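You operate a simulated robot arm through the tools that you are given. There is no shell and no other tool. Be economical: measure what you need, move in short steps, check, and stop when the job is done.

You run a simulated robot arm. Do the job below in one go: nothing can be reset, and whatever is moved stays where it is left.

## Task
Brush the brown potato clean and store it in the potato drawer.
Fine: put the black brush back, shut the potato drawer and slide the grey plate to its white mark for air. Set down upright: black brush. What is to be rubbed or washed off counts as gone when no trace of it is left.

Only the result counts: the job must be done as asked and must still hold three seconds after the hand-in. Knocking over, shifting, dropping, spilling or breaking anything else fails it.

## Robot
A 6-joint arm with a two-finger parallel gripper, fixed in place. Base frame: the origin is at the foot of the arm, x ahead of it, y to its left, z up. Readings come in m, rad, newtons and seconds.
With the tool pointing down near the work surface it reaches from about 0.46 to 0.88 m from the base axis. Its first joint turns from -2.007 to 2.007 rad. Payload 4.2 kg.
The tool frame sits at the grasp point between the pads (the TCP): z along the fingers, y along the line on which they close. The tips reach 0.023 m beyond it. Largest opening 0.094 m; finger width 0.038, thickness 0.01; the body of the gripper, 0.054 by 0.096 m, starts 0.039 m behind the TCP.
Orientation is told as [roll, pitch, yaw] about the base's x, y, z axes, in that order, counted from this pose: with the fingers straight down and closing along the base's y, the tool's x points along the base's -x, its y along +y and its z along -z.

## Interface
- The arm moves only by the tool play_rows. Its argument "series" is text: rows parted by semicolons, each of 7 numbers parted by spaces: the turn, a rotation vector about the base's x, y, z in units of 120 degrees (1.0 is 120 degrees), then the shift along the base's x, y, z in units of 150 mm (1.0 is 150 mm), then the closure, from 0 (fully open) to 1 (shut). In form: rx ry rz tx ty tz gripper; .... A call has 1 to 12 rows; each row is the pose to reach, as a shift and turn from the pose commanded when the call began. A call with a number of a shift or a turn outside -1 to 1 is refused whole. A row lasts 0.2 s, in which the tool goes at most 0.05 m and 0.15 rad; a call with a longer step from one row to the next is refused whole, and so is a gripper value outside its range. A pose out of reach is approached as far as the arm can. The call stops where the force on the tool passes 50 N (or 10 N more than at its start, if that is more) or the arm is blocked; 0.2 s more then pass. The fingers move at their own pace (about 0.108 m/s each) and stop on an object; they squeeze with about 29 N. The grip force told is the motor's: it shows also when the fingers shut on nothing. Time passes only in rows, and 0.2 s behind the last, so rows that repeat a pose let the fingers close. The reply holds the time, the measured pose of the TCP, the force on the tool along the base axes, the opening and the grip force, in the units named above and with some noise, with the torque about the TCP (base axes, N m) and any sound that the robot's microphone picked up.
- Cameras (640 x 400 px; columns grow to the right, rows downward): "scene" is fixed at [0.0483, -0.6485, 1.5939]; the picture's right is [0.75, -0.66, 0.00], its down [-0.45, -0.52, -0.73] and it looks along [0.48, 0.55, -0.69] (base axes); focal length 314 px, centre (320, 200). "wrist" rides on the gripper at [0.086, 0.016, -0.074] in the tool frame; the picture's right is [-0.18, 0.98, 0.00], its down [-0.58, -0.11, -0.81] and it looks along [-0.79, -0.15, 0.59] (tool axes); focal length 243 px, centre (320, 200). There is no depth. A picture from a camera that has moved, and an enlarged one, comes with that camera's place and axes in the base frame and with its lens.
- grab_frame(camera): a new picture of that camera. The clock stands still meanwhile.
- lift_body(by): slides the trunk up (or, below 0, down) by that many m; the arm rides with it, the base frame stays. It gives what a move gives, with no picture.
- close_up(camera, box): a new picture of the part [left, top, right, bottom] of that camera's present view, enlarged. The clock stands still meanwhile.
- hand_in(): hands the job in; it is judged then, once.

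Work in short steps. Places have to be worked out from the pictures, the camera data and where the tool is seen: move nearer, look again, correct. Check each grasp and each placing, and mend what went wrong. You have 120 turns and 84 pictures in all, those below and enlarged ones among them. Open the gripper and draw the arm clear of the work before you hand the job in, unless the task says otherwise; then end with one line.

The tools are called after "Request:" by a JSON object that holds its "name" and its "arguments". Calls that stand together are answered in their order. play_rows: Moves the arm, as the interface text tells. Its arguments: {"type":"object","properties":{"series":{"type":"string"}},"required":["series"]} The other tools are called the same way: lift_body (by) slides the trunk up or down; grab_frame (camera) takes a picture; close_up (camera, box) takes an enlarged picture of a part of a camera's view; hand_in () hands the job in.

At the start:

```text
clock: 0.0
ee_pos: [0.5341, -0.2792, 1.2104]
orientation: [0.0, -0.002, -0.001]
ft_force: [-1.2, -0.3, 0.7]
moment: [0.01, -0.01, 0.03]
grip_width: 0.0941
gripper_force: 0.1
trunk travel left (down, up): [-0.775, 0.215]
```

scene: 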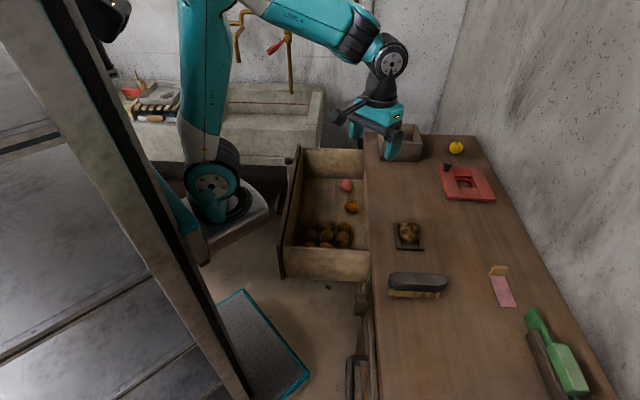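
wrist: 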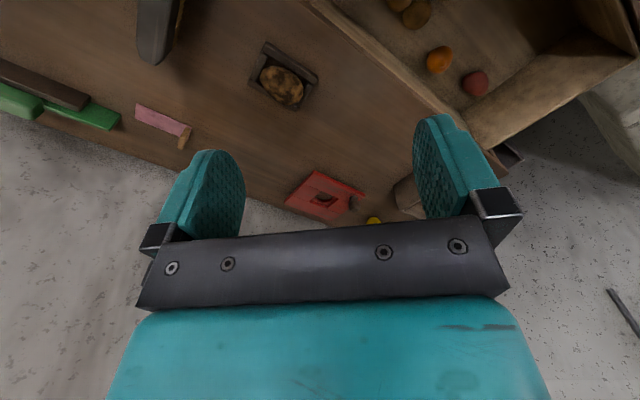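

I start by enlarging the parts of the scene that matter: the counter and the drawer.

Request:
{"name": "close_up", "arguments": {"camera": "scene", "box": [360, 200, 520, 300]}}

Request:
{"name": "close_up", "arguments": {"camera": "scene", "box": [260, 130, 400, 290]}}

Request:
{"name": "close_up", "arguments": {"camera": "scene", "box": [400, 130, 520, 205]}}

Request:
{"name": "close_up", "arguments": {"camera": "scene", "box": [320, 270, 640, 400]}}

```text
4.00 times, centred on (440, 250) of scene
camera zoom: at [0.0483, -0.6485, 1.5939], right [0.75, -0.66, 0.0], down [-0.45, -0.52, -0.73], along [0.48, 0.55, -0.69], focal length 1255 px, centre (-160, 0)
```

zoom: 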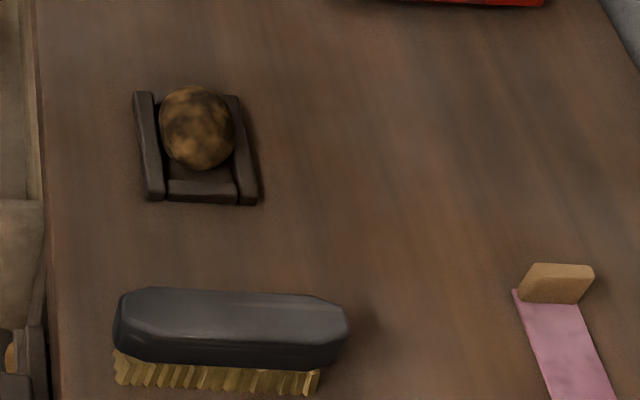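

```text
2.50 times, centred on (330, 210) of scene
camera zoom: at [0.0483, -0.6485, 1.5939], right [0.75, -0.66, 0.0], down [-0.45, -0.52, -0.73], along [0.48, 0.55, -0.69], focal length 784 px, centre (295, 175)
```

zoom: 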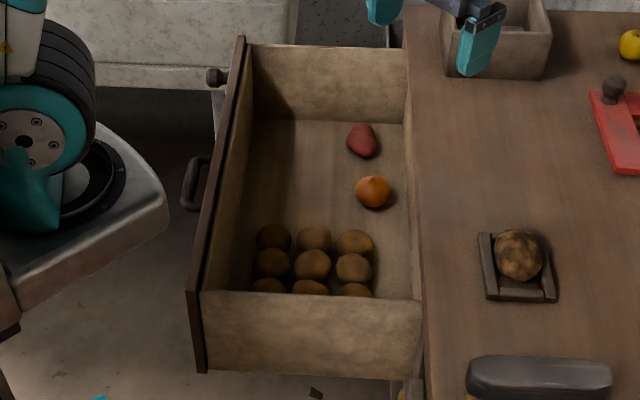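

```text
5.33 times, centred on (460, 168) of scene
camera zoom: at [0.0483, -0.6485, 1.5939], right [0.75, -0.66, 0.0], down [-0.45, -0.52, -0.73], along [0.48, 0.55, -0.69], focal length 1673 px, centre (-427, 373)
```

zoom: 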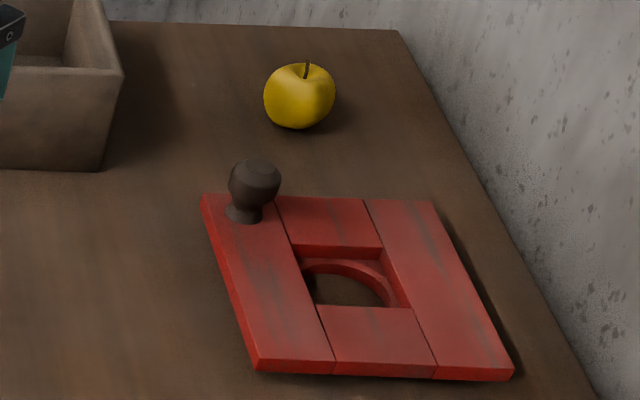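

```text
2.00 times, centred on (480, 335) of scene
camera zoom: at [0.0483, -0.6485, 1.5939], right [0.75, -0.66, 0.0], down [-0.45, -0.52, -0.73], along [0.48, 0.55, -0.69], focal length 628 px, centre (0, -70)
```

zoom: 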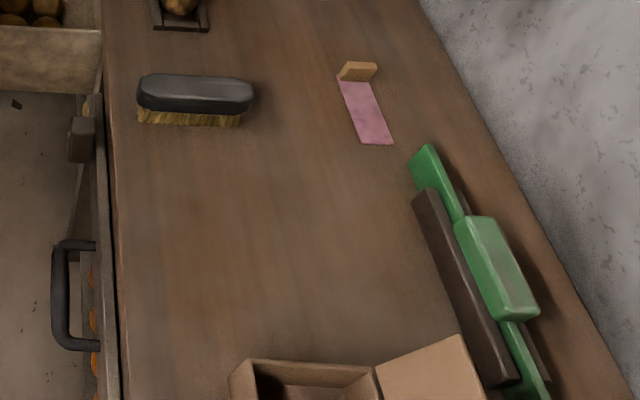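

Next I look for the grey plate and its white mark, probably on the counter's front or near the drawer.

Request:
{"name": "close_up", "arguments": {"camera": "scene", "box": [320, 260, 420, 400]}}

Request:
{"name": "close_up", "arguments": {"camera": "scene", "box": [340, 110, 440, 175]}}

Request:
{"name": "close_up", "arguments": {"camera": "wrist", "box": [120, 0, 440, 220]}}

```text
2.86 times, centred on (370, 330) of scene
camera zoom: at [0.0483, -0.6485, 1.5939], right [0.75, -0.66, 0.0], down [-0.45, -0.52, -0.73], along [0.48, 0.55, -0.69], focal length 896 px, centre (177, -171)
```

zoom: 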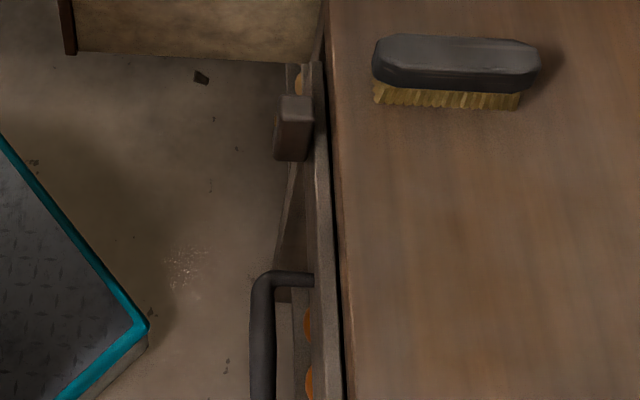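

```text
6.15 times, centred on (390, 142) of scene
camera zoom: at [0.0483, -0.6485, 1.5939], right [0.75, -0.66, 0.0], down [-0.45, -0.52, -0.73], along [0.48, 0.55, -0.69], focal length 1931 px, centre (-111, 554)
```

zoom: 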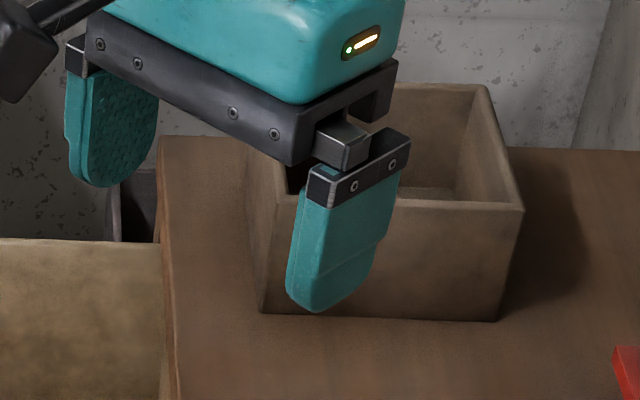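

```text
1.82 times, centred on (280, 110) of wrist
camera zoom: at [0.4475, -0.2637, 1.2858], right [0.18, 0.98, 0.0], down [0.58, -0.11, 0.81], along [0.79, -0.15, -0.59], focal length 441 px, centre (393, 364)
```

zoom: 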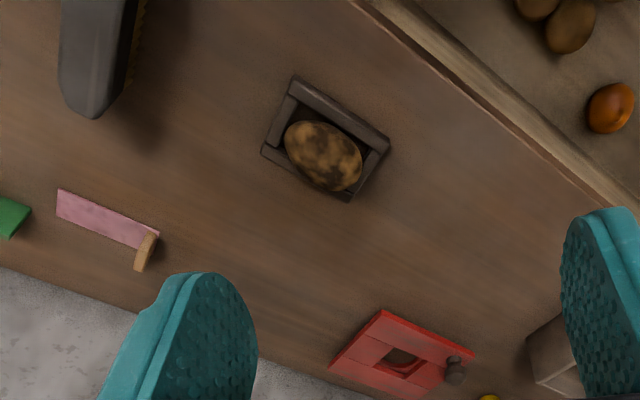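

The front below the counter top has to be seen from the robot's side. I swing the tool towards the counter (about -45° azimuth), keeping it high and backing off.

Request:
{"name": "play_rows", "arguments": {"series": "0 0 -0.0625 -0.15 -0.057 0 0; 0 0 -0.125 -0.3 -0.113 0 0; 0 0 -0.1875 -0.45 -0.17 0 0; 0 0 -0.25 -0.6 -0.227 0 0; 0 0 -0.3125 -0.75 -0.283 0 0; 0 0 -0.375 -0.893 -0.34 0 0"}}

Request:
{"name": "grab_frame", "arguments": {"camera": "wrist"}}

```text
clock: 1.4
ee_pos: [0.4013, -0.3302, 1.2106]
orientation: [0.002, 0.001, -0.787]
ft_force: [-0.1, 0.3, 0.1]
moment: [0.02, 0.0, -0.01]
grip_width: 0.0937
gripper_force: 0.1
trunk travel left (down, up): [-0.775, 0.215]
```

```text
74 pictures are left
camera wrist: at [0.3507, -0.2578, 1.2854], right [0.83, 0.56, 0.0], down [0.33, -0.49, 0.81], along [0.45, -0.67, -0.59], focal length 243 px, centre (320, 200)
```

wrist: 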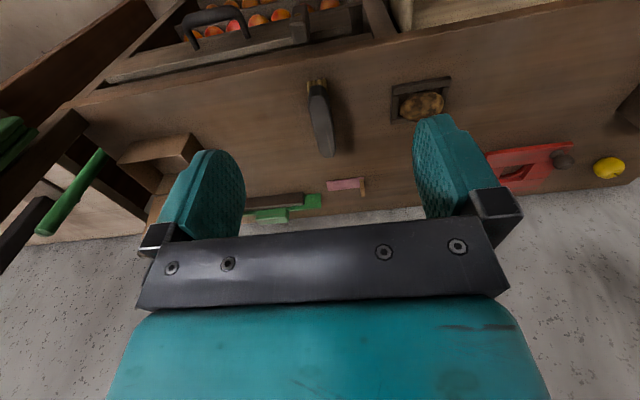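

The camera now faces the counter, and fruit bins show on its front at the lower right. I draw back a little and lower the trunk to see the front.

Request:
{"name": "play_rows", "arguments": {"series": "0 0 0 -0.23 -0.1 0 0; 0 0 0 -0.46 -0.2 0 0"}}

Request:
{"name": "lift_body", "arguments": {"by": -0.25}}

Request:
{"name": "grab_frame", "arguments": {"camera": "wrist"}}

Request:
{"name": "grab_frame", "arguments": {"camera": "scene"}}

```text
clock: 2.0
ee_pos: [0.3315, -0.3615, 1.209]
orientation: [0.001, -0.001, -0.786]
ft_force: [0.5, 0.1, -0.4]
moment: [-0.01, 0.0, -0.02]
grip_width: 0.094
gripper_force: 0.1
trunk travel left (down, up): [-0.775, 0.215]
```

```text
clock: 4.6
ee_pos: [0.3318, -0.3611, 0.9599]
orientation: [-0.001, -0.001, -0.786]
ft_force: [-0.7, 0.5, 0.2]
moment: [0.01, 0.0, 0.03]
grip_width: 0.0942
gripper_force: 0.2
trunk travel left (down, up): [-0.525, 0.465]
```

```text
73 pictures are left
camera wrist: at [0.2817, -0.2889, 1.0347], right [0.83, 0.56, 0.0], down [0.33, -0.49, 0.81], along [0.46, -0.67, -0.59], focal length 243 px, centre (320, 200)
```

wrist: 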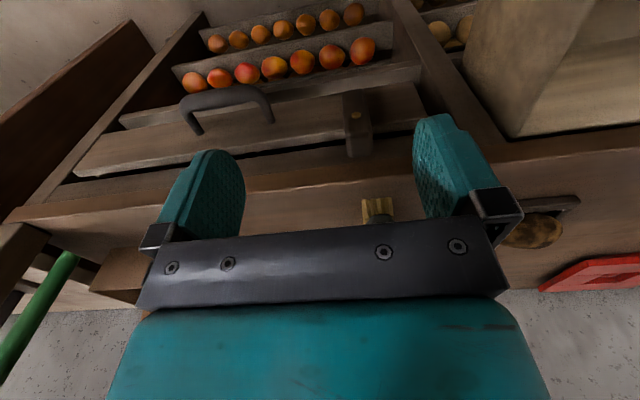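

```text
72 pictures are left
```

scene: 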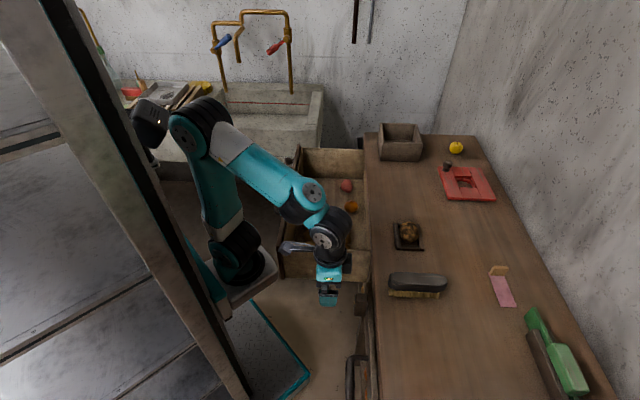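

The potato drawer is the open one. By triangulation the brush is near (0.507, -0.485), with its top around z 0.925 and its length along about -49°. I go above it for a closer look.

Request:
{"name": "play_rows", "arguments": {"series": "0 0 0 0 0 0.3 0; 0 0 0 0.1 -0.06 0.6 0; 0 0 0 0.35 -0.22 0.733 0; 0 0 0 0.62 -0.4 0.733 0; 0 0 0 0.88 -0.593 0.733 0"}}

Request:
{"name": "grab_frame", "arguments": {"camera": "wrist"}}

```text
clock: 5.8
ee_pos: [0.4651, -0.449, 1.069]
orientation: [0.0, -0.001, -0.786]
ft_force: [0.3, -0.4, 1.0]
moment: [0.0, -0.01, 0.0]
grip_width: 0.094
gripper_force: 0.0
trunk travel left (down, up): [-0.525, 0.465]
```

```text
71 pictures are left
camera wrist: at [0.414, -0.3769, 1.1434], right [0.83, 0.56, 0.0], down [0.33, -0.49, 0.81], along [0.46, -0.67, -0.59], focal length 243 px, centre (320, 200)
```

wrist: 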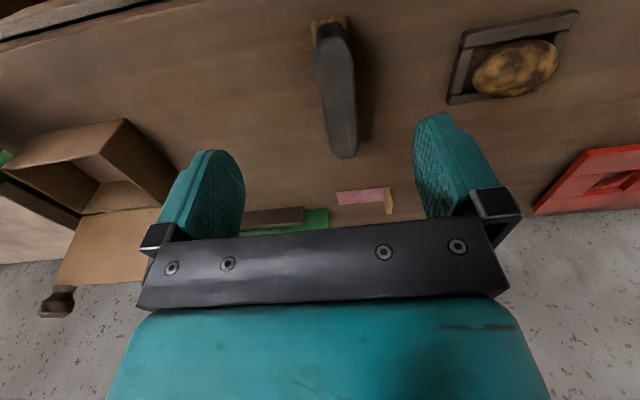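

Request:
{"name": "close_up", "arguments": {"camera": "wrist", "box": [260, 0, 420, 170]}}

Request:
{"name": "close_up", "arguments": {"camera": "wrist", "box": [420, 0, 600, 112]}}

```text
2.35 times, centred on (340, 85) of wrist
camera zoom: at [0.414, -0.3769, 1.1434], right [0.83, 0.56, 0.0], down [0.33, -0.49, 0.81], along [0.46, -0.67, -0.59], focal length 571 px, centre (273, 471)
```

zoom: 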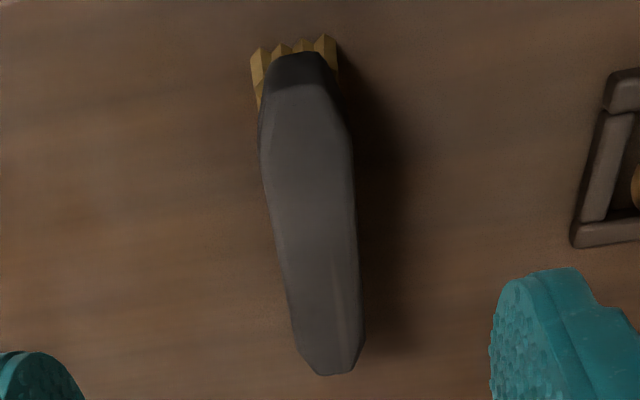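

```text
3.56 times, centred on (510, 56) of wrist
camera zoom: at [0.414, -0.3769, 1.1434], right [0.83, 0.56, 0.0], down [0.33, -0.49, 0.81], along [0.46, -0.67, -0.59], focal length 863 px, centre (-356, 712)
```

zoom: 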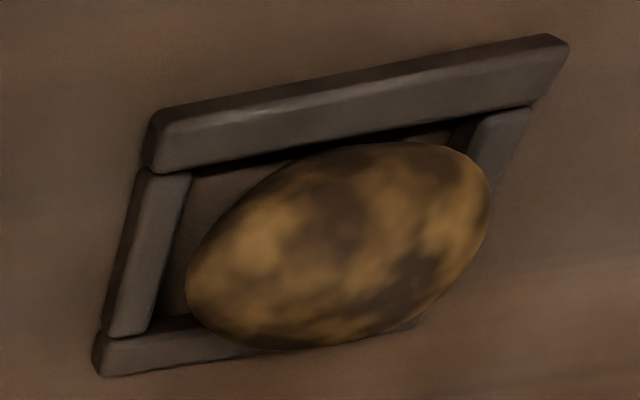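

The brush is about 0.14 x 0.04 m and centred at about (0.509, -0.481), yaw about -47°. I move above it and down to z≈0.965 with the fingers open, then check.

Request:
{"name": "play_rows", "arguments": {"series": "0 0 -0.019 0.293 -0.213 -0.1 0; 0 0 -0.019 0.293 -0.213 -0.4 0; 0 0 -0.019 0.293 -0.213 -0.6 0; 0 0 -0.019 0.293 -0.213 -0.68 0"}}

Request:
{"name": "grab_frame", "arguments": {"camera": "wrist"}}

Request:
{"name": "close_up", "arguments": {"camera": "scene", "box": [340, 200, 500, 300]}}

```text
refused: row 1 steps farther than a row can; nothing moved
```

```text
68 pictures are left
camera wrist: at [0.414, -0.3769, 1.1434], right [0.83, 0.56, 0.0], down [0.33, -0.49, 0.81], along [0.46, -0.67, -0.59], focal length 243 px, centre (320, 200)
```

wrist: 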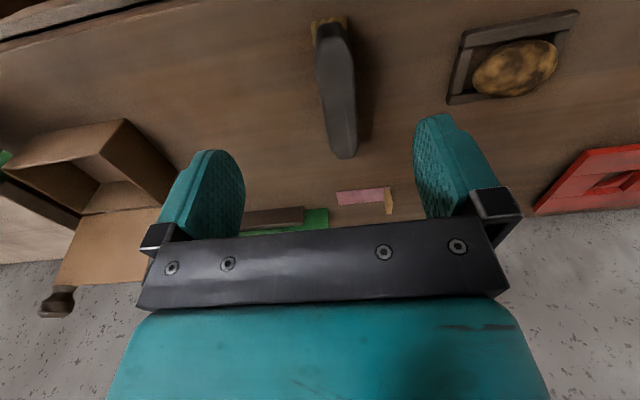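

```text
4.00 times, centred on (420, 250) of scene
camera zoom: at [0.0483, -0.6485, 1.5939], right [0.75, -0.66, 0.0], down [-0.45, -0.52, -0.73], along [0.48, 0.55, -0.69], focal length 1255 px, centre (-80, 0)
```

zoom: 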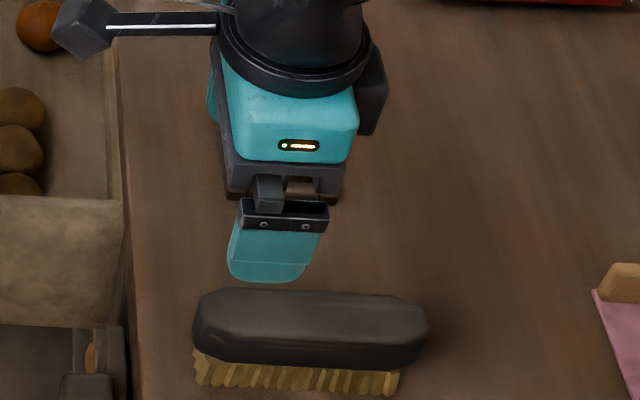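

The first row was too long a step, so I split it and repeat.

Request:
{"name": "play_rows", "arguments": {"series": "0 0 -0.01 0.15 -0.11 -0.1 0; 0 0 -0.019 0.293 -0.213 -0.25 0; 0 0 -0.019 0.293 -0.213 -0.5 0; 0 0 -0.019 0.293 -0.213 -0.68 0"}}

Request:
{"name": "grab_frame", "arguments": {"camera": "wrist"}}

Request:
{"name": "close_up", "arguments": {"camera": "scene", "box": [340, 200, 500, 300]}}

```text
clock: 6.8
ee_pos: [0.5083, -0.4825, 0.9688]
orientation: [0.002, -0.002, -0.824]
ft_force: [0.2, -0.1, -0.5]
moment: [0.0, 0.02, -0.02]
grip_width: 0.0941
gripper_force: 0.1
trunk travel left (down, up): [-0.525, 0.465]
```

```text
66 pictures are left
camera wrist: at [0.461, -0.4079, 1.0428], right [0.85, 0.53, 0.0], down [0.31, -0.5, 0.81], along [0.43, -0.68, -0.59], focal length 243 px, centre (320, 200)
```

wrist: 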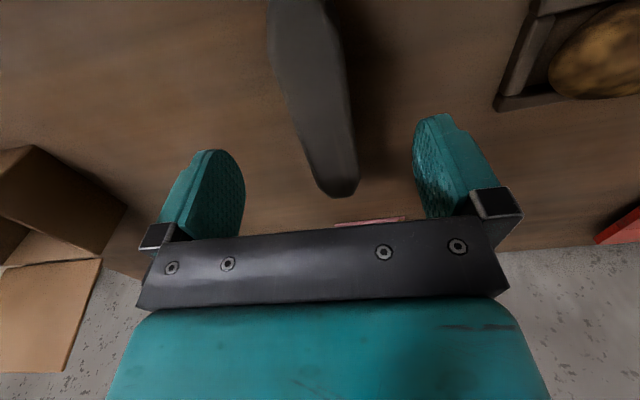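

```text
4.00 times, centred on (420, 250) of scene
camera zoom: at [0.0483, -0.6485, 1.5939], right [0.75, -0.66, 0.0], down [-0.45, -0.52, -0.73], along [0.48, 0.55, -0.69], focal length 1255 px, centre (-80, 0)
```

zoom: 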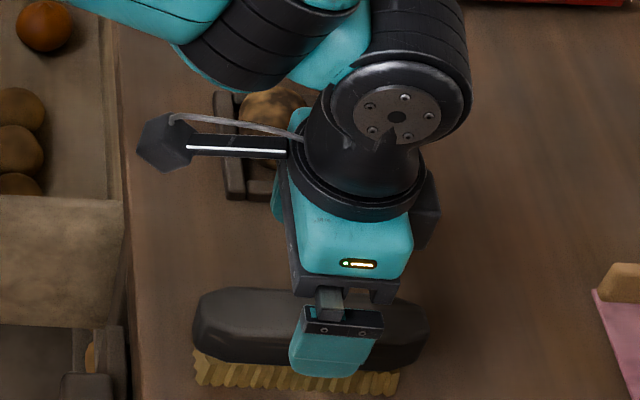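

The brush lies between the fingers, centred within about 3 mm. I turn slightly, go down to z≈0.914 and close.

Request:
{"name": "play_rows", "arguments": {"series": "0 0 0.012 0.013 0.009 -0.2 0; 0 0 0.012 0.013 0.009 -0.36 0; 0 0 0.012 0.013 0.009 -0.36 0.4; 0 0 0.012 0.013 0.009 -0.36 0.7; 0 0 0.012 0.013 0.009 -0.36 1; 0 0 0.012 0.013 0.009 -0.36 1"}}

Request:
{"name": "close_up", "arguments": {"camera": "scene", "box": [340, 200, 500, 300]}}

```text
clock: 8.2
ee_pos: [0.5093, -0.4803, 0.9123]
orientation: [-0.003, 0.001, -0.8]
ft_force: [1.1, -0.2, 0.5]
moment: [0.01, -0.05, 0.0]
grip_width: 0.0358
gripper_force: 29.3
trunk travel left (down, up): [-0.525, 0.465]
```

```text
4.00 times, centred on (420, 250) of scene
camera zoom: at [0.0483, -0.6485, 1.5939], right [0.75, -0.66, 0.0], down [-0.45, -0.52, -0.73], along [0.48, 0.55, -0.69], focal length 1255 px, centre (-80, 0)
```

zoom: 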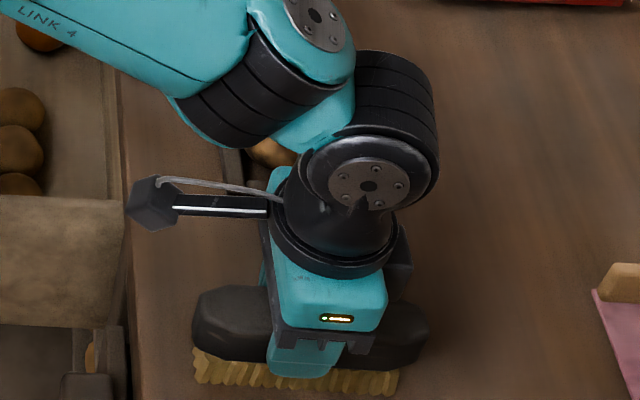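

The brush is held (opening 0.036, 29 N). Its put-back pose is TCP (0.509, -0.480, 0.913) at yaw -0.80. I lift it and carry it above the potato, estimated at (0.640, -0.366), top about 0.92.

Request:
{"name": "play_rows", "arguments": {"series": "0 0 0 0 0 0.3 1; 0 0 0 0 0 0.6 1; 0 0 0 0.1 0.09 0.733 1; 0 0 0 0.32 0.28 0.733 1; 0 0 0 0.54 0.47 0.733 1; 0 0 0 0.76 0.66 0.733 1; 0 0 0 0.873 0.76 0.733 1"}}

Request:
{"name": "grab_frame", "arguments": {"camera": "wrist"}}

Request:
{"name": "close_up", "arguments": {"camera": "scene", "box": [340, 170, 500, 270]}}

```text
clock: 9.8
ee_pos: [0.6412, -0.3666, 1.0233]
orientation: [0.0, 0.001, -0.801]
ft_force: [0.5, -0.6, -2.1]
moment: [0.06, -0.04, 0.0]
grip_width: 0.0358
gripper_force: 29.1
trunk travel left (down, up): [-0.525, 0.465]
```

```text
63 pictures are left
camera wrist: at [0.592, -0.2942, 1.099], right [0.83, 0.55, 0.0], down [0.33, -0.49, 0.81], along [0.44, -0.67, -0.59], focal length 243 px, centre (320, 200)
```

wrist: 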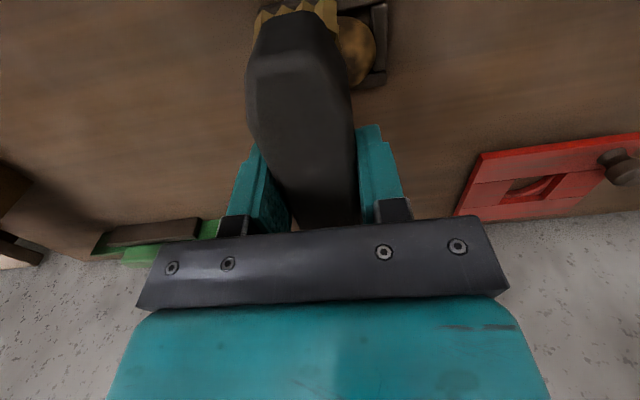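

```text
4.00 times, centred on (420, 220) of scene
camera zoom: at [0.0483, -0.6485, 1.5939], right [0.75, -0.66, 0.0], down [-0.45, -0.52, -0.73], along [0.48, 0.55, -0.69], focal length 1255 px, centre (-80, 120)
```

zoom: 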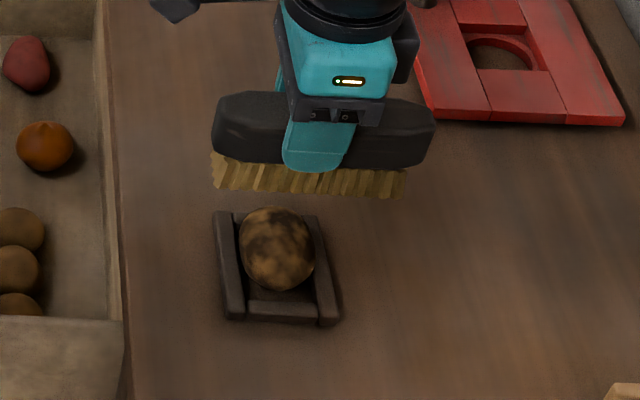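

The brush is aligned over the potato. I go down in small steps to feel for contact.

Request:
{"name": "play_rows", "arguments": {"series": "0 0 0 0 0 -0.2 1; 0 0 0 0 0 -0.32 1; 0 0 0 0 0 -0.35 1; 0 0 0 0 0 -0.37 1; 0 0 0 0 0 -0.39 1"}}

Request:
{"name": "close_up", "arguments": {"camera": "scene", "box": [340, 170, 500, 270]}}

```text
clock: 11.0
ee_pos: [0.6409, -0.3667, 0.9646]
orientation: [0.001, 0.0, -0.802]
ft_force: [0.7, 0.5, -1.8]
moment: [-0.01, -0.06, -0.01]
grip_width: 0.0355
gripper_force: 29.2
trunk travel left (down, up): [-0.525, 0.465]
```

```text
4.00 times, centred on (420, 220) of scene
camera zoom: at [0.0483, -0.6485, 1.5939], right [0.75, -0.66, 0.0], down [-0.45, -0.52, -0.73], along [0.48, 0.55, -0.69], focal length 1255 px, centre (-80, 120)
```

zoom: 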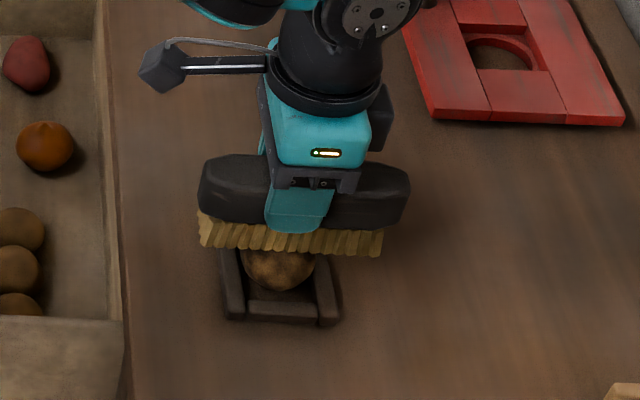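

No contact yet at 0.965. I keep going down in 1.5 mm steps.

Request:
{"name": "play_rows", "arguments": {"series": "0 0 0 0 0 -0.01 1; 0 0 0 0 0 -0.02 1; 0 0 0 0 0 -0.03 1; 0 0 0 0 0 -0.04 1; 0 0 0 0 0 -0.05 1"}}

```text
clock: 12.2
ee_pos: [0.6409, -0.3674, 0.9585]
orientation: [0.0, -0.003, -0.801]
ft_force: [-1.2, 0.1, 12.5]
moment: [-0.03, 0.01, -0.02]
grip_width: 0.0356
gripper_force: 29.2
trunk travel left (down, up): [-0.525, 0.465]
```

There is contact at z≈0.959 (about 14 N). I stroke along the counter direction (±e) at this height.

Request:
{"name": "play_rows", "arguments": {"series": "0 0 0 0.07 0.07 0.005 1; 0 0 0 0.14 0.14 0 1; 0 0 0 0.19 0.19 -0.01 1; 0 0 0 0.1 0.1 0 1; 0 0 0 0 0 0.005 1; 0 0 0 -0.1 -0.1 0 1; 0 0 0 -0.19 -0.19 -0.01 1; 0 0 0 -0.1 -0.1 0 1; 0 0 0 0 0 0.005 1; 0 0 0 0.1 0.1 0 1; 0 0 0 0.19 0.19 -0.01 1; 0 0 0 0.3 0.3 0.1 1"}}

Request:
{"name": "close_up", "arguments": {"camera": "scene", "box": [370, 200, 450, 250]}}

```text
clock: 14.8
ee_pos: [0.6866, -0.3224, 0.9718]
orientation: [-0.001, 0.001, -0.8]
ft_force: [0.0, -0.9, -1.4]
moment: [0.01, 0.03, -0.02]
grip_width: 0.0359
gripper_force: 28.8
trunk travel left (down, up): [-0.525, 0.465]
```

```text
8.00 times, centred on (410, 225) of scene
camera zoom: at [0.0483, -0.6485, 1.5939], right [0.75, -0.66, 0.0], down [-0.45, -0.52, -0.73], along [0.48, 0.55, -0.69], focal length 2510 px, centre (-400, 0)
```

zoom: 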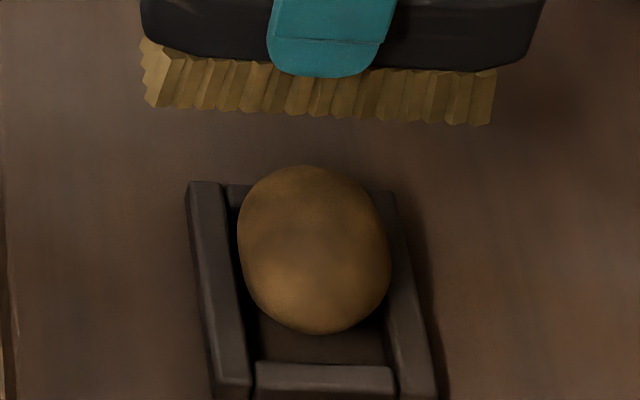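

The dirt is mostly gone, with a faint darker zone maybe left. I do two more strokes.

Request:
{"name": "play_rows", "arguments": {"series": "0 0 0 -0.11 -0.11 -0.11 1; 0 0 0 -0.2 -0.2 -0.1 1; 0 0 0 -0.3 -0.3 -0.1 1; 0 0 0 -0.4 -0.4 -0.1 1; 0 0 0 -0.49 -0.49 -0.11 1; 0 0 0 -0.4 -0.4 -0.1 1; 0 0 0 -0.3 -0.3 -0.1 1; 0 0 0 -0.2 -0.2 -0.1 1; 0 0 0 -0.11 -0.11 -0.11 1; 0 0 0 0 0 0 1; 0 0 0 0.05 0.05 0.2 1"}}

Request:
{"name": "close_up", "arguments": {"camera": "scene", "box": [370, 200, 450, 250]}}

Request:
{"name": "grab_frame", "arguments": {"camera": "wrist"}}

```text
clock: 17.2
ee_pos: [0.693, -0.3152, 1.0029]
orientation: [0.0, 0.002, -0.8]
ft_force: [-0.1, -0.6, -2.0]
moment: [0.04, 0.01, 0.03]
grip_width: 0.0357
gripper_force: 28.9
trunk travel left (down, up): [-0.525, 0.465]
```

```text
8.00 times, centred on (410, 225) of scene
camera zoom: at [0.0483, -0.6485, 1.5939], right [0.75, -0.66, 0.0], down [-0.45, -0.52, -0.73], along [0.48, 0.55, -0.69], focal length 2510 px, centre (-400, 0)
```

zoom: 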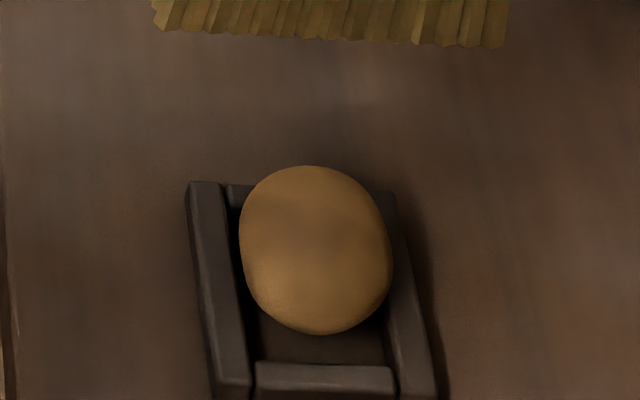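

```text
58 pictures are left
camera wrist: at [0.644, -0.2408, 1.0769], right [0.83, 0.55, 0.0], down [0.33, -0.49, 0.81], along [0.45, -0.67, -0.59], focal length 243 px, centre (320, 200)
```

wrist: 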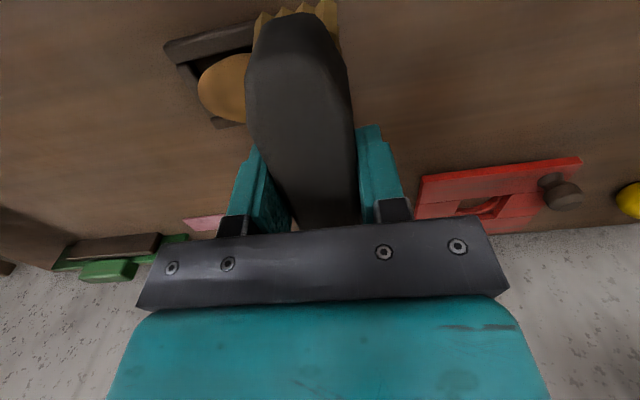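

It fades further with each stroke. I add three more strokes to take away the last trace, then check from several sides.

Request:
{"name": "play_rows", "arguments": {"series": "0 0 0 -0.05 -0.05 -0.2 1; 0 0 0 -0.16 -0.16 -0.31 1; 0 0 0 -0.25 -0.25 -0.305 1; 0 0 0 -0.35 -0.35 -0.305 1; 0 0 0 -0.45 -0.45 -0.305 1; 0 0 0 -0.54 -0.54 -0.31 1; 0 0 0 -0.44 -0.44 -0.305 1; 0 0 0 -0.35 -0.35 -0.305 1; 0 0 0 -0.25 -0.25 -0.305 1; 0 0 0 -0.16 -0.16 -0.31 1; 0 0 0 -0.25 -0.25 -0.305 1; 0 0 0 -0.35 -0.35 -0.305 1"}}

Request:
{"name": "play_rows", "arguments": {"series": "0 0 0 -0.1 -0.1 0 1; 0 0 0 -0.19 -0.19 -0.005 1; 0 0 0 -0.1 -0.1 0 1; 0 0 0 0 0 0 1; 0 0 0 0.1 0.1 0 1; 0 0 0 0.19 0.19 -0.005 1; 0 0 0 0.1 0.1 0 1; 0 0 0 0 0 0 1; 0 0 0 -0.1 -0.1 0 1; 0 0 0 -0.19 -0.19 0 1; 0 0 0 -0.4 -0.4 0.1 1; 0 0 0 -0.6 -0.6 0.2 1"}}

Request:
{"name": "close_up", "arguments": {"camera": "scene", "box": [370, 200, 450, 250]}}

Request:
{"name": "close_up", "arguments": {"camera": "wrist", "box": [320, 0, 640, 200]}}

```text
clock: 19.8
ee_pos: [0.6431, -0.3666, 0.9581]
orientation: [-0.001, -0.002, -0.799]
ft_force: [3.5, 3.7, 12.2]
moment: [0.17, -0.27, 0.02]
grip_width: 0.0357
gripper_force: 28.3
trunk travel left (down, up): [-0.525, 0.465]
```

```text
clock: 22.4
ee_pos: [0.5508, -0.4561, 0.9878]
orientation: [0.0, 0.003, -0.798]
ft_force: [0.7, 0.8, -1.7]
moment: [0.02, 0.07, -0.03]
grip_width: 0.0357
gripper_force: 29.4
trunk travel left (down, up): [-0.525, 0.465]
```

```text
8.00 times, centred on (410, 225) of scene
camera zoom: at [0.0483, -0.6485, 1.5939], right [0.75, -0.66, 0.0], down [-0.45, -0.52, -0.73], along [0.48, 0.55, -0.69], focal length 2510 px, centre (-400, 0)
```

zoom: 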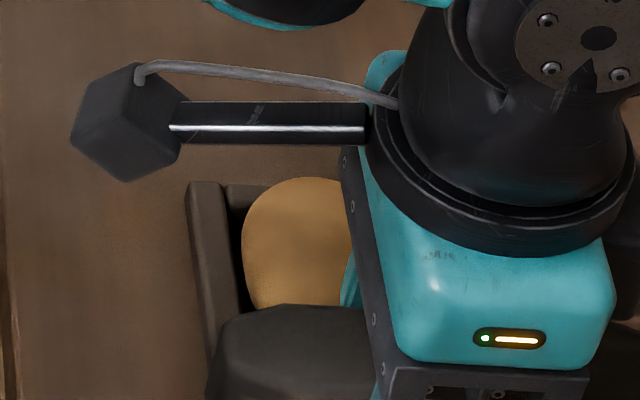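

```text
2.00 times, centred on (480, 100) of wrist
camera zoom: at [0.5012, -0.3836, 1.0624], right [0.83, 0.55, 0.0], down [0.33, -0.49, 0.81], along [0.45, -0.67, -0.59], focal length 485 px, centre (0, 400)
```

zoom: 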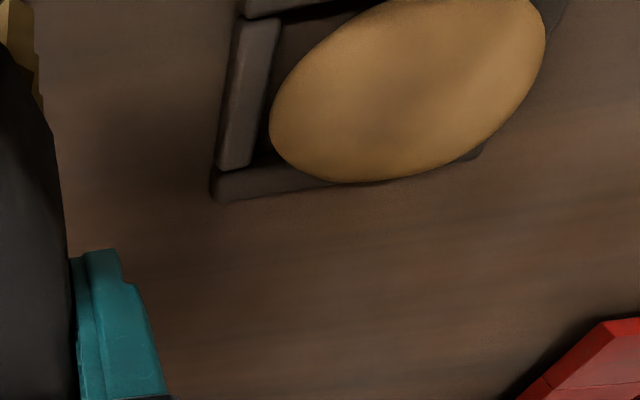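

Only a very faint shade is left in the middle, so I do two more rounds of strokes, a little shorter and a touch firmer.

Request:
{"name": "play_rows", "arguments": {"series": "0 0 0 0.2 0.2 -0.1 1; 0 0 0 0.4 0.4 -0.205 1; 0 0 0 0.5 0.5 -0.205 1; 0 0 0 0.6 0.6 -0.205 1; 0 0 0 0.7 0.7 -0.205 1; 0 0 0 0.79 0.79 -0.21 1; 0 0 0 0.7 0.7 -0.205 1; 0 0 0 0.6 0.6 -0.205 1; 0 0 0 0.5 0.5 -0.205 1; 0 0 0 0.41 0.41 -0.21 1; 0 0 0 0.5 0.5 -0.205 1; 0 0 0 0.6 0.6 -0.205 1"}}

Request:
{"name": "play_rows", "arguments": {"series": "0 0 0 0.1 0.1 0 1; 0 0 0 0.19 0.19 -0.005 1; 0 0 0 0.1 0.1 0 1; 0 0 0 0 0 0 1; 0 0 0 -0.1 -0.1 0 1; 0 0 0 -0.19 -0.19 -0.005 1; 0 0 0 -0.1 -0.1 0 1; 0 0 0 0 0 0 1; 0 0 0 0.1 0.1 0 1; 0 0 0 0.19 0.19 0 1; 0 0 0 0.35 0.35 0.2 1"}}

Request:
{"name": "close_up", "arguments": {"camera": "scene", "box": [370, 200, 450, 250]}}

```text
clock: 25.0
ee_pos: [0.6419, -0.3666, 0.9574]
orientation: [0.001, 0.0, -0.801]
ft_force: [-2.8, -3.8, 12.5]
moment: [-0.22, 0.05, -0.02]
grip_width: 0.0359
gripper_force: 28.5
trunk travel left (down, up): [-0.525, 0.465]
```

```text
clock: 27.4
ee_pos: [0.6938, -0.3146, 0.9854]
orientation: [0.0, 0.001, -0.8]
ft_force: [0.8, 0.3, -1.1]
moment: [0.06, 0.01, -0.01]
grip_width: 0.0358
gripper_force: 28.4
trunk travel left (down, up): [-0.525, 0.465]
```

```text
8.00 times, centred on (410, 225) of scene
camera zoom: at [0.0483, -0.6485, 1.5939], right [0.75, -0.66, 0.0], down [-0.45, -0.52, -0.73], along [0.48, 0.55, -0.69], focal length 2510 px, centre (-400, 0)
```

zoom: 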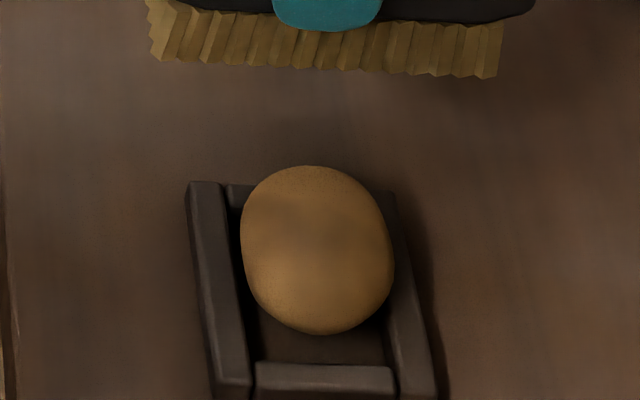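

The remaining shade may be the brush's shadow. I move the brush well away and look again from the wrist camera and the scene camera.

Request:
{"name": "play_rows", "arguments": {"series": "0 0 0 -0.2 -0.2 0.15 1; 0 0 0 -0.4 -0.4 0.3 1; 0 0 0 -0.6 -0.6 0.3 1; 0 0 0 -0.8 -0.8 0.3 1; 0 0 0 -1 -1 0.3 1"}}

Request:
{"name": "close_up", "arguments": {"camera": "wrist", "box": [400, 0, 560, 100]}}

Request:
{"name": "close_up", "arguments": {"camera": "scene", "box": [370, 200, 450, 250]}}

```text
clock: 28.6
ee_pos: [0.5436, -0.4656, 1.032]
orientation: [0.0, 0.0, -0.8]
ft_force: [-0.9, 0.2, -1.5]
moment: [-0.01, 0.01, 0.03]
grip_width: 0.0355
gripper_force: 29.1
trunk travel left (down, up): [-0.525, 0.465]
```

```text
4.00 times, centred on (480, 50) of wrist
camera zoom: at [0.494, -0.3911, 1.107], right [0.83, 0.55, 0.0], down [0.33, -0.49, 0.81], along [0.45, -0.67, -0.59], focal length 970 px, centre (-320, 800)
```

zoom: 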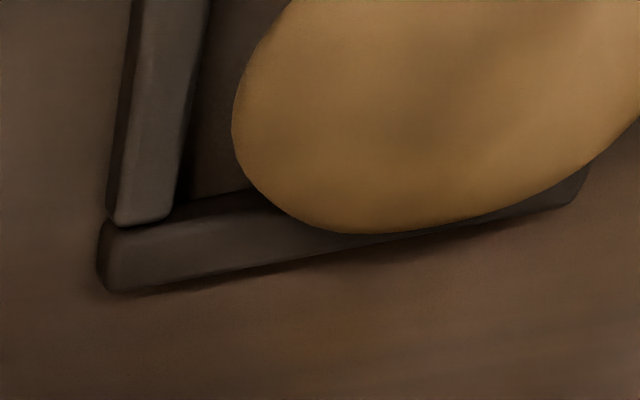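

```text
8.00 times, centred on (410, 225) of scene
camera zoom: at [0.0483, -0.6485, 1.5939], right [0.75, -0.66, 0.0], down [-0.45, -0.52, -0.73], along [0.48, 0.55, -0.69], focal length 2510 px, centre (-400, 0)
```

zoom: 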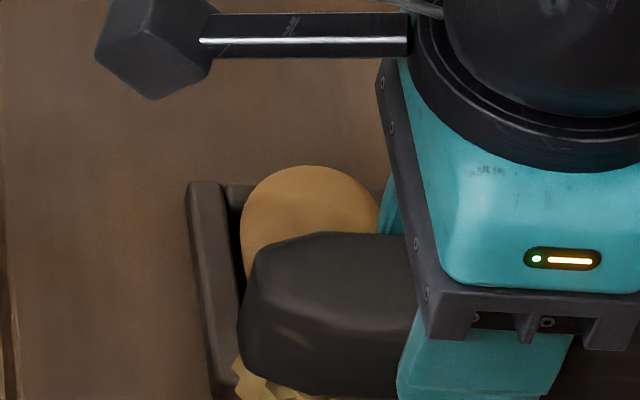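

The potato looks almost uniform. I carry the brush over its old spot and lower it to just above contact.

Request:
{"name": "play_rows", "arguments": {"series": "0 0 0 -0.115 -0.05 0 1; 0 0 0 -0.229 -0.098 -0.2 1; 0 0 0 -0.229 -0.098 -0.5 1; 0 0 0 -0.229 -0.098 -0.7 1; 0 0 0 -0.229 -0.098 -0.74 1"}}

```text
clock: 29.8
ee_pos: [0.5088, -0.4791, 0.9186]
orientation: [0.001, 0.0, -0.802]
ft_force: [0.2, -0.7, -1.3]
moment: [-0.01, 0.02, 0.02]
grip_width: 0.0356
gripper_force: 29.1
trunk travel left (down, up): [-0.525, 0.465]
```

Before letting go I check the potato once more from here.

Request:
{"name": "close_up", "arguments": {"camera": "wrist", "box": [440, 0, 640, 125]}}

Request:
{"name": "grab_frame", "arguments": {"camera": "scene"}}

```text
3.20 times, centred on (540, 62) of wrist
camera zoom: at [0.4591, -0.4062, 0.9945], right [0.83, 0.55, 0.0], down [0.33, -0.49, 0.81], along [0.45, -0.67, -0.59], focal length 776 px, centre (-384, 640)
```

zoom: 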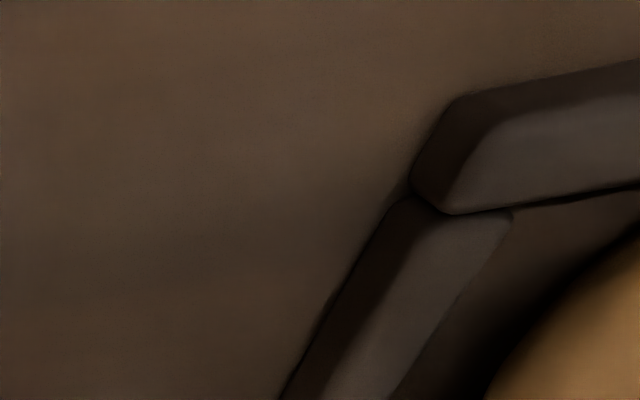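

```text
51 pictures are left
```

scene: 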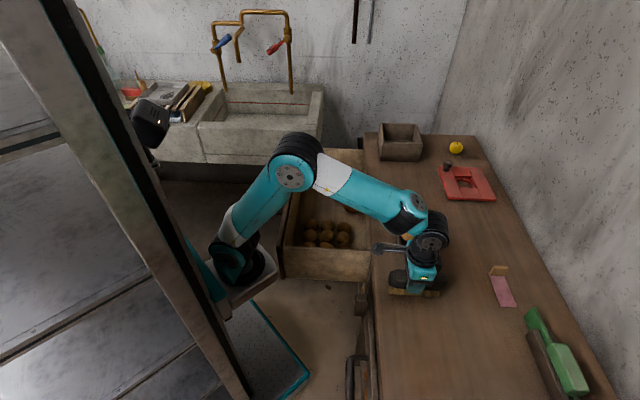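

Setting the brush down: I lower the last few millimetres, let the force settle and then open.

Request:
{"name": "play_rows", "arguments": {"series": "0 0 0 0 0 -0.015 1; 0 0 0 0 0 -0.028 1; 0 0 0 0 0 -0.035 1"}}

```text
clock: 30.6
ee_pos: [0.5095, -0.4792, 0.9152]
orientation: [0.0, 0.001, -0.8]
ft_force: [0.4, -0.5, -0.9]
moment: [0.03, 0.0, 0.0]
grip_width: 0.0355
gripper_force: 29.0
trunk travel left (down, up): [-0.525, 0.465]
```

Request:
{"name": "play_rows", "arguments": {"series": "0 0 0 0 0 -0.008 1; 0 0 0 0 0 -0.015 1; 0 0 0 0 0 -0.015 1"}}

```text
clock: 31.4
ee_pos: [0.5107, -0.4786, 0.9122]
orientation: [0.001, 0.0, -0.801]
ft_force: [-0.9, 0.0, -1.9]
moment: [-0.02, 0.0, -0.01]
grip_width: 0.0358
gripper_force: 28.8
trunk travel left (down, up): [-0.525, 0.465]
```

Still only the brush's weight shows, so I keep lowering in 1 mm steps.

Request:
{"name": "play_rows", "arguments": {"series": "0 0 0 0 0 -0.007 1; 0 0 0 0 0 -0.014 1; 0 0 0 0 0 -0.014 1"}}

```text
clock: 32.2
ee_pos: [0.5083, -0.4788, 0.9102]
orientation: [-0.001, 0.0, -0.8]
ft_force: [-0.9, 1.7, 5.9]
moment: [0.29, 0.33, 0.02]
grip_width: 0.0358
gripper_force: 29.2
trunk travel left (down, up): [-0.525, 0.465]
```

The brush now touches the counter (about 7 N). I open in place, then rise.

Request:
{"name": "play_rows", "arguments": {"series": "0 0 0 0 0 0.003 0.6; 0 0 0 0 0 0.003 0.2; 0 0 0 0 0 0.003 0; 0 0 0 0 0 0.1 0; 0 0 0 0 0 0.35 0; 0 0 0 -0.05 0.05 0.65 0; 0 0 0 -0.2 0.2 0.8 0; 0 0 0 -0.4 0.4 0.9 0"}}

Request:
{"name": "grab_frame", "arguments": {"camera": "wrist"}}

Request:
{"name": "close_up", "arguments": {"camera": "scene", "box": [360, 200, 520, 300]}}

```text
clock: 34.0
ee_pos: [0.4482, -0.4183, 1.0428]
orientation: [-0.001, 0.002, -0.8]
ft_force: [0.3, -0.6, -0.1]
moment: [0.01, -0.01, 0.01]
grip_width: 0.0943
gripper_force: 0.0
trunk travel left (down, up): [-0.525, 0.465]
```

```text
50 pictures are left
camera wrist: at [0.3992, -0.3463, 1.1192], right [0.83, 0.55, 0.0], down [0.33, -0.49, 0.81], along [0.45, -0.67, -0.59], focal length 243 px, centre (320, 200)
```

wrist: 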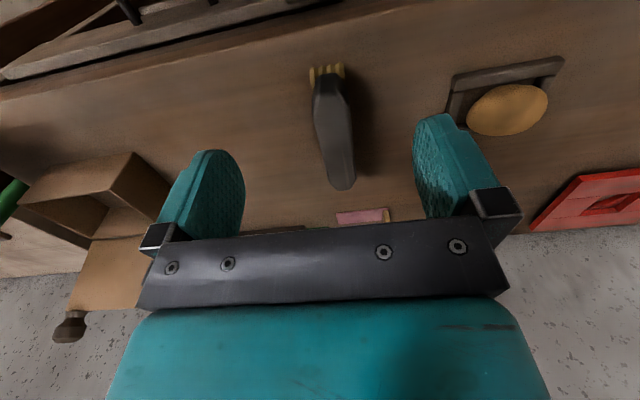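

```text
4.00 times, centred on (440, 250) of scene
camera zoom: at [0.0483, -0.6485, 1.5939], right [0.75, -0.66, 0.0], down [-0.45, -0.52, -0.73], along [0.48, 0.55, -0.69], focal length 1255 px, centre (-160, 0)
```

zoom: 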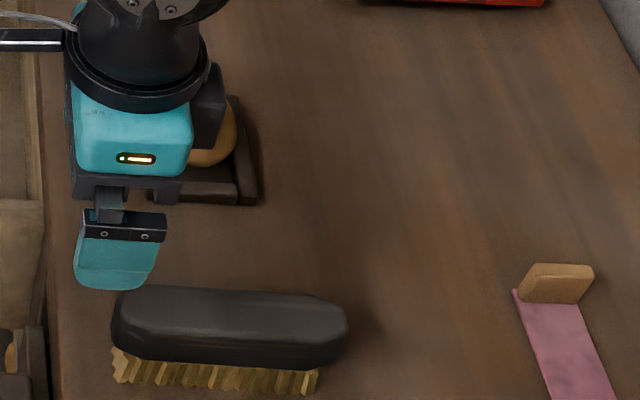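

The brush stands where it was. Now a zoom on the potato for traces of dirt.

Request:
{"name": "close_up", "arguments": {"camera": "wrist", "box": [440, 60, 568, 140]}}

```text
5.00 times, centred on (504, 100) of wrist
camera zoom: at [0.3992, -0.3463, 1.1192], right [0.83, 0.55, 0.0], down [0.33, -0.49, 0.81], along [0.45, -0.67, -0.59], focal length 1213 px, centre (-600, 700)
```

zoom: 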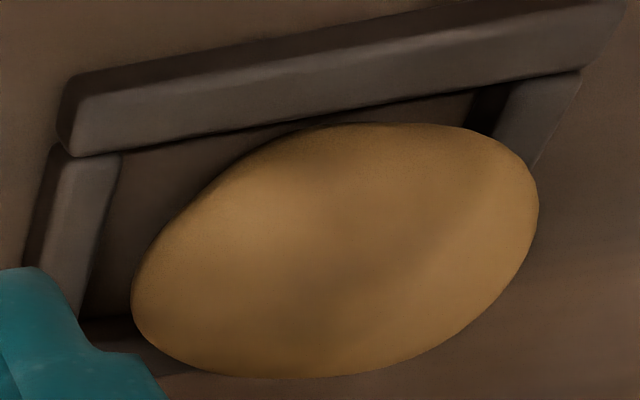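

The faint shading didn't change over the last rounds, so I take it as the potato's own skin, and I'll look again up close. Next I turn the gripper to close across the potato (along n) and go above it.

Request:
{"name": "play_rows", "arguments": {"series": "0 0 0.066 0.1 0.03 0.05 0; 0 0 0.132 0.2 0.06 0.1 0; 0 0 0.198 0.3 0.09 0.1 0; 0 0 0.264 0.4 0.12 0.1 0; 0 0 0.33 0.5 0.15 0.1 0; 0 0 0.396 0.6 0.18 0.1 0; 0 0 0.462 0.7 0.2 0.1 0; 0 0 0.528 0.8 0.22 0.1 0; 0 0 0.594 0.9 0.25 0.1 0; 0 0 0.66 1 0.28 0.1 0; 0 0 0.726 1 0.3 0.1 0; 0 0 0.797 1 0.33 0.1 0"}}

Request:
{"name": "grab_frame", "arguments": {"camera": "wrist"}}

```text
clock: 36.6
ee_pos: [0.5979, -0.3699, 1.0596]
orientation: [0.0, -0.001, 0.87]
ft_force: [0.6, -0.8, -0.7]
moment: [0.0, 0.0, 0.01]
grip_width: 0.094
gripper_force: 0.0
trunk travel left (down, up): [-0.525, 0.465]
```

```text
47 pictures are left
camera wrist: at [0.5298, -0.4254, 1.1358], right [-0.63, 0.77, 0.0], down [0.46, 0.37, 0.81], along [0.62, 0.51, -0.59], focal length 243 px, centre (320, 200)
```

wrist: 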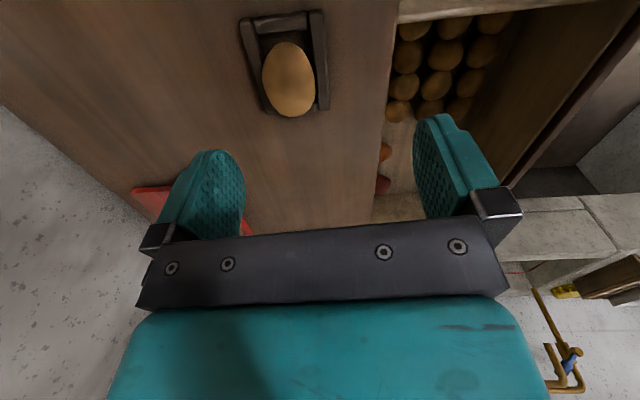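

Request:
{"name": "close_up", "arguments": {"camera": "wrist", "box": [220, 0, 380, 125]}}

Request:
{"name": "close_up", "arguments": {"camera": "wrist", "box": [370, 0, 560, 220]}}

```text
3.20 times, centred on (300, 62) of wrist
camera zoom: at [0.5298, -0.4254, 1.1358], right [-0.63, 0.77, 0.0], down [0.46, 0.37, 0.81], along [0.62, 0.51, -0.59], focal length 776 px, centre (384, 640)
```

zoom: 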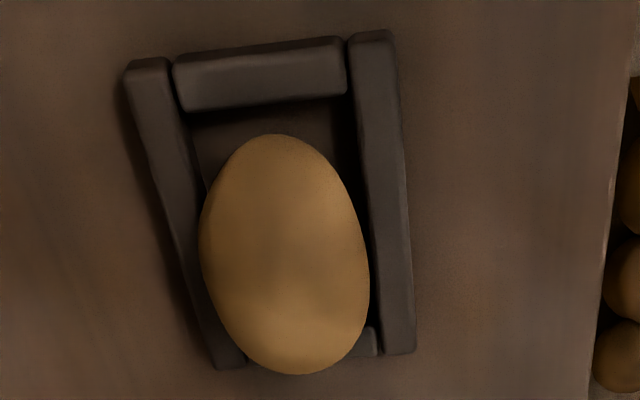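

```text
1.82 times, centred on (465, 110) of wrist
camera zoom: at [0.5298, -0.4254, 1.1358], right [-0.63, 0.77, 0.0], down [0.46, 0.37, 0.81], along [0.62, 0.51, -0.59], focal length 441 px, centre (56, 364)
```

zoom: 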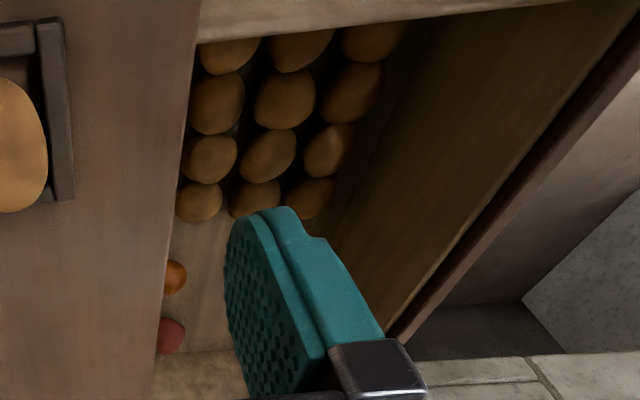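

The potato is evenly clean, with no dark spots left. Its centre is about (0.643, -0.369) and its axis runs along e. I align and descend partway.

Request:
{"name": "play_rows", "arguments": {"series": "0 0 -0.033 0.15 0.007 -0.1 0; 0 0 -0.033 0.297 0.01 -0.3 0; 0 0 -0.033 0.297 0.01 -0.55 0; 0 0 -0.033 0.297 0.01 -0.75 0; 0 0 -0.033 0.297 0.01 -0.82 0"}}

Request:
{"name": "grab_frame", "arguments": {"camera": "wrist"}}

Request:
{"name": "close_up", "arguments": {"camera": "scene", "box": [340, 180, 480, 267]}}

```text
clock: 37.8
ee_pos: [0.644, -0.3674, 0.9357]
orientation: [-0.003, -0.001, 0.8]
ft_force: [-0.2, 0.1, -0.6]
moment: [0.01, 0.0, -0.02]
grip_width: 0.0941
gripper_force: 0.1
trunk travel left (down, up): [-0.525, 0.465]
```

```text
44 pictures are left
camera wrist: at [0.5712, -0.4187, 1.0123], right [-0.58, 0.82, 0.0], down [0.48, 0.34, 0.81], along [0.66, 0.47, -0.59], focal length 243 px, centre (320, 200)
```

wrist: 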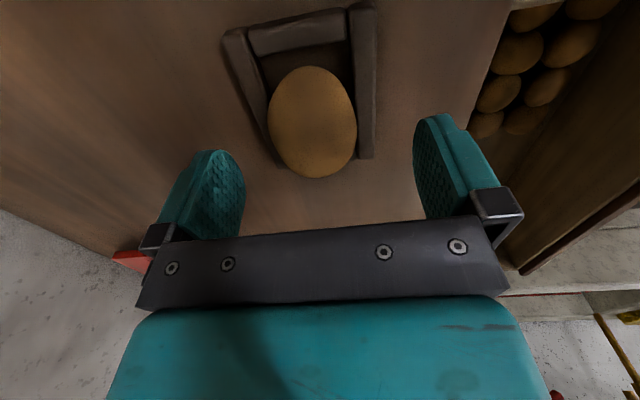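

```text
4.57 times, centred on (410, 224) of scene
camera zoom: at [0.0483, -0.6485, 1.5939], right [0.75, -0.66, 0.0], down [-0.45, -0.52, -0.73], along [0.48, 0.55, -0.69], focal length 1434 px, centre (-91, 93)
```

zoom: 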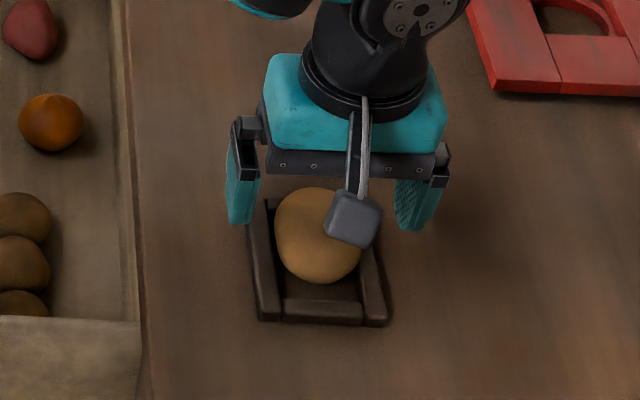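

The potato lies about 5 mm to the -y side, so I correct, lower to TCP z≈0.912 (tips just above the cradle walls) and close.

Request:
{"name": "play_rows", "arguments": {"series": "0 0 0 0.007 -0.033 -0.08 0; 0 0 0 0.007 -0.033 -0.155 0; 0 0 0 0.007 -0.033 -0.155 0.3; 0 0 0 0.007 -0.033 -0.155 0.6; 0 0 0 0.007 -0.033 -0.155 1; 0 0 0 0.007 -0.033 -0.155 1"}}

Request:
{"name": "grab_frame", "arguments": {"camera": "wrist"}}

```text
clock: 39.2
ee_pos: [0.6446, -0.3726, 0.9143]
orientation: [-0.001, -0.001, 0.801]
ft_force: [0.3, 0.4, -0.4]
moment: [0.01, 0.01, 0.0]
grip_width: 0.0449
gripper_force: 29.4
trunk travel left (down, up): [-0.525, 0.465]
```

```text
42 pictures are left
camera wrist: at [0.5722, -0.4238, 0.9894], right [-0.58, 0.82, 0.0], down [0.48, 0.34, 0.81], along [0.66, 0.47, -0.59], focal length 243 px, centre (320, 200)
```

wrist: 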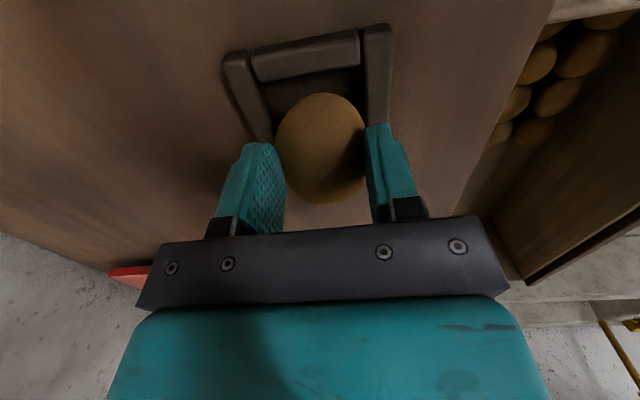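

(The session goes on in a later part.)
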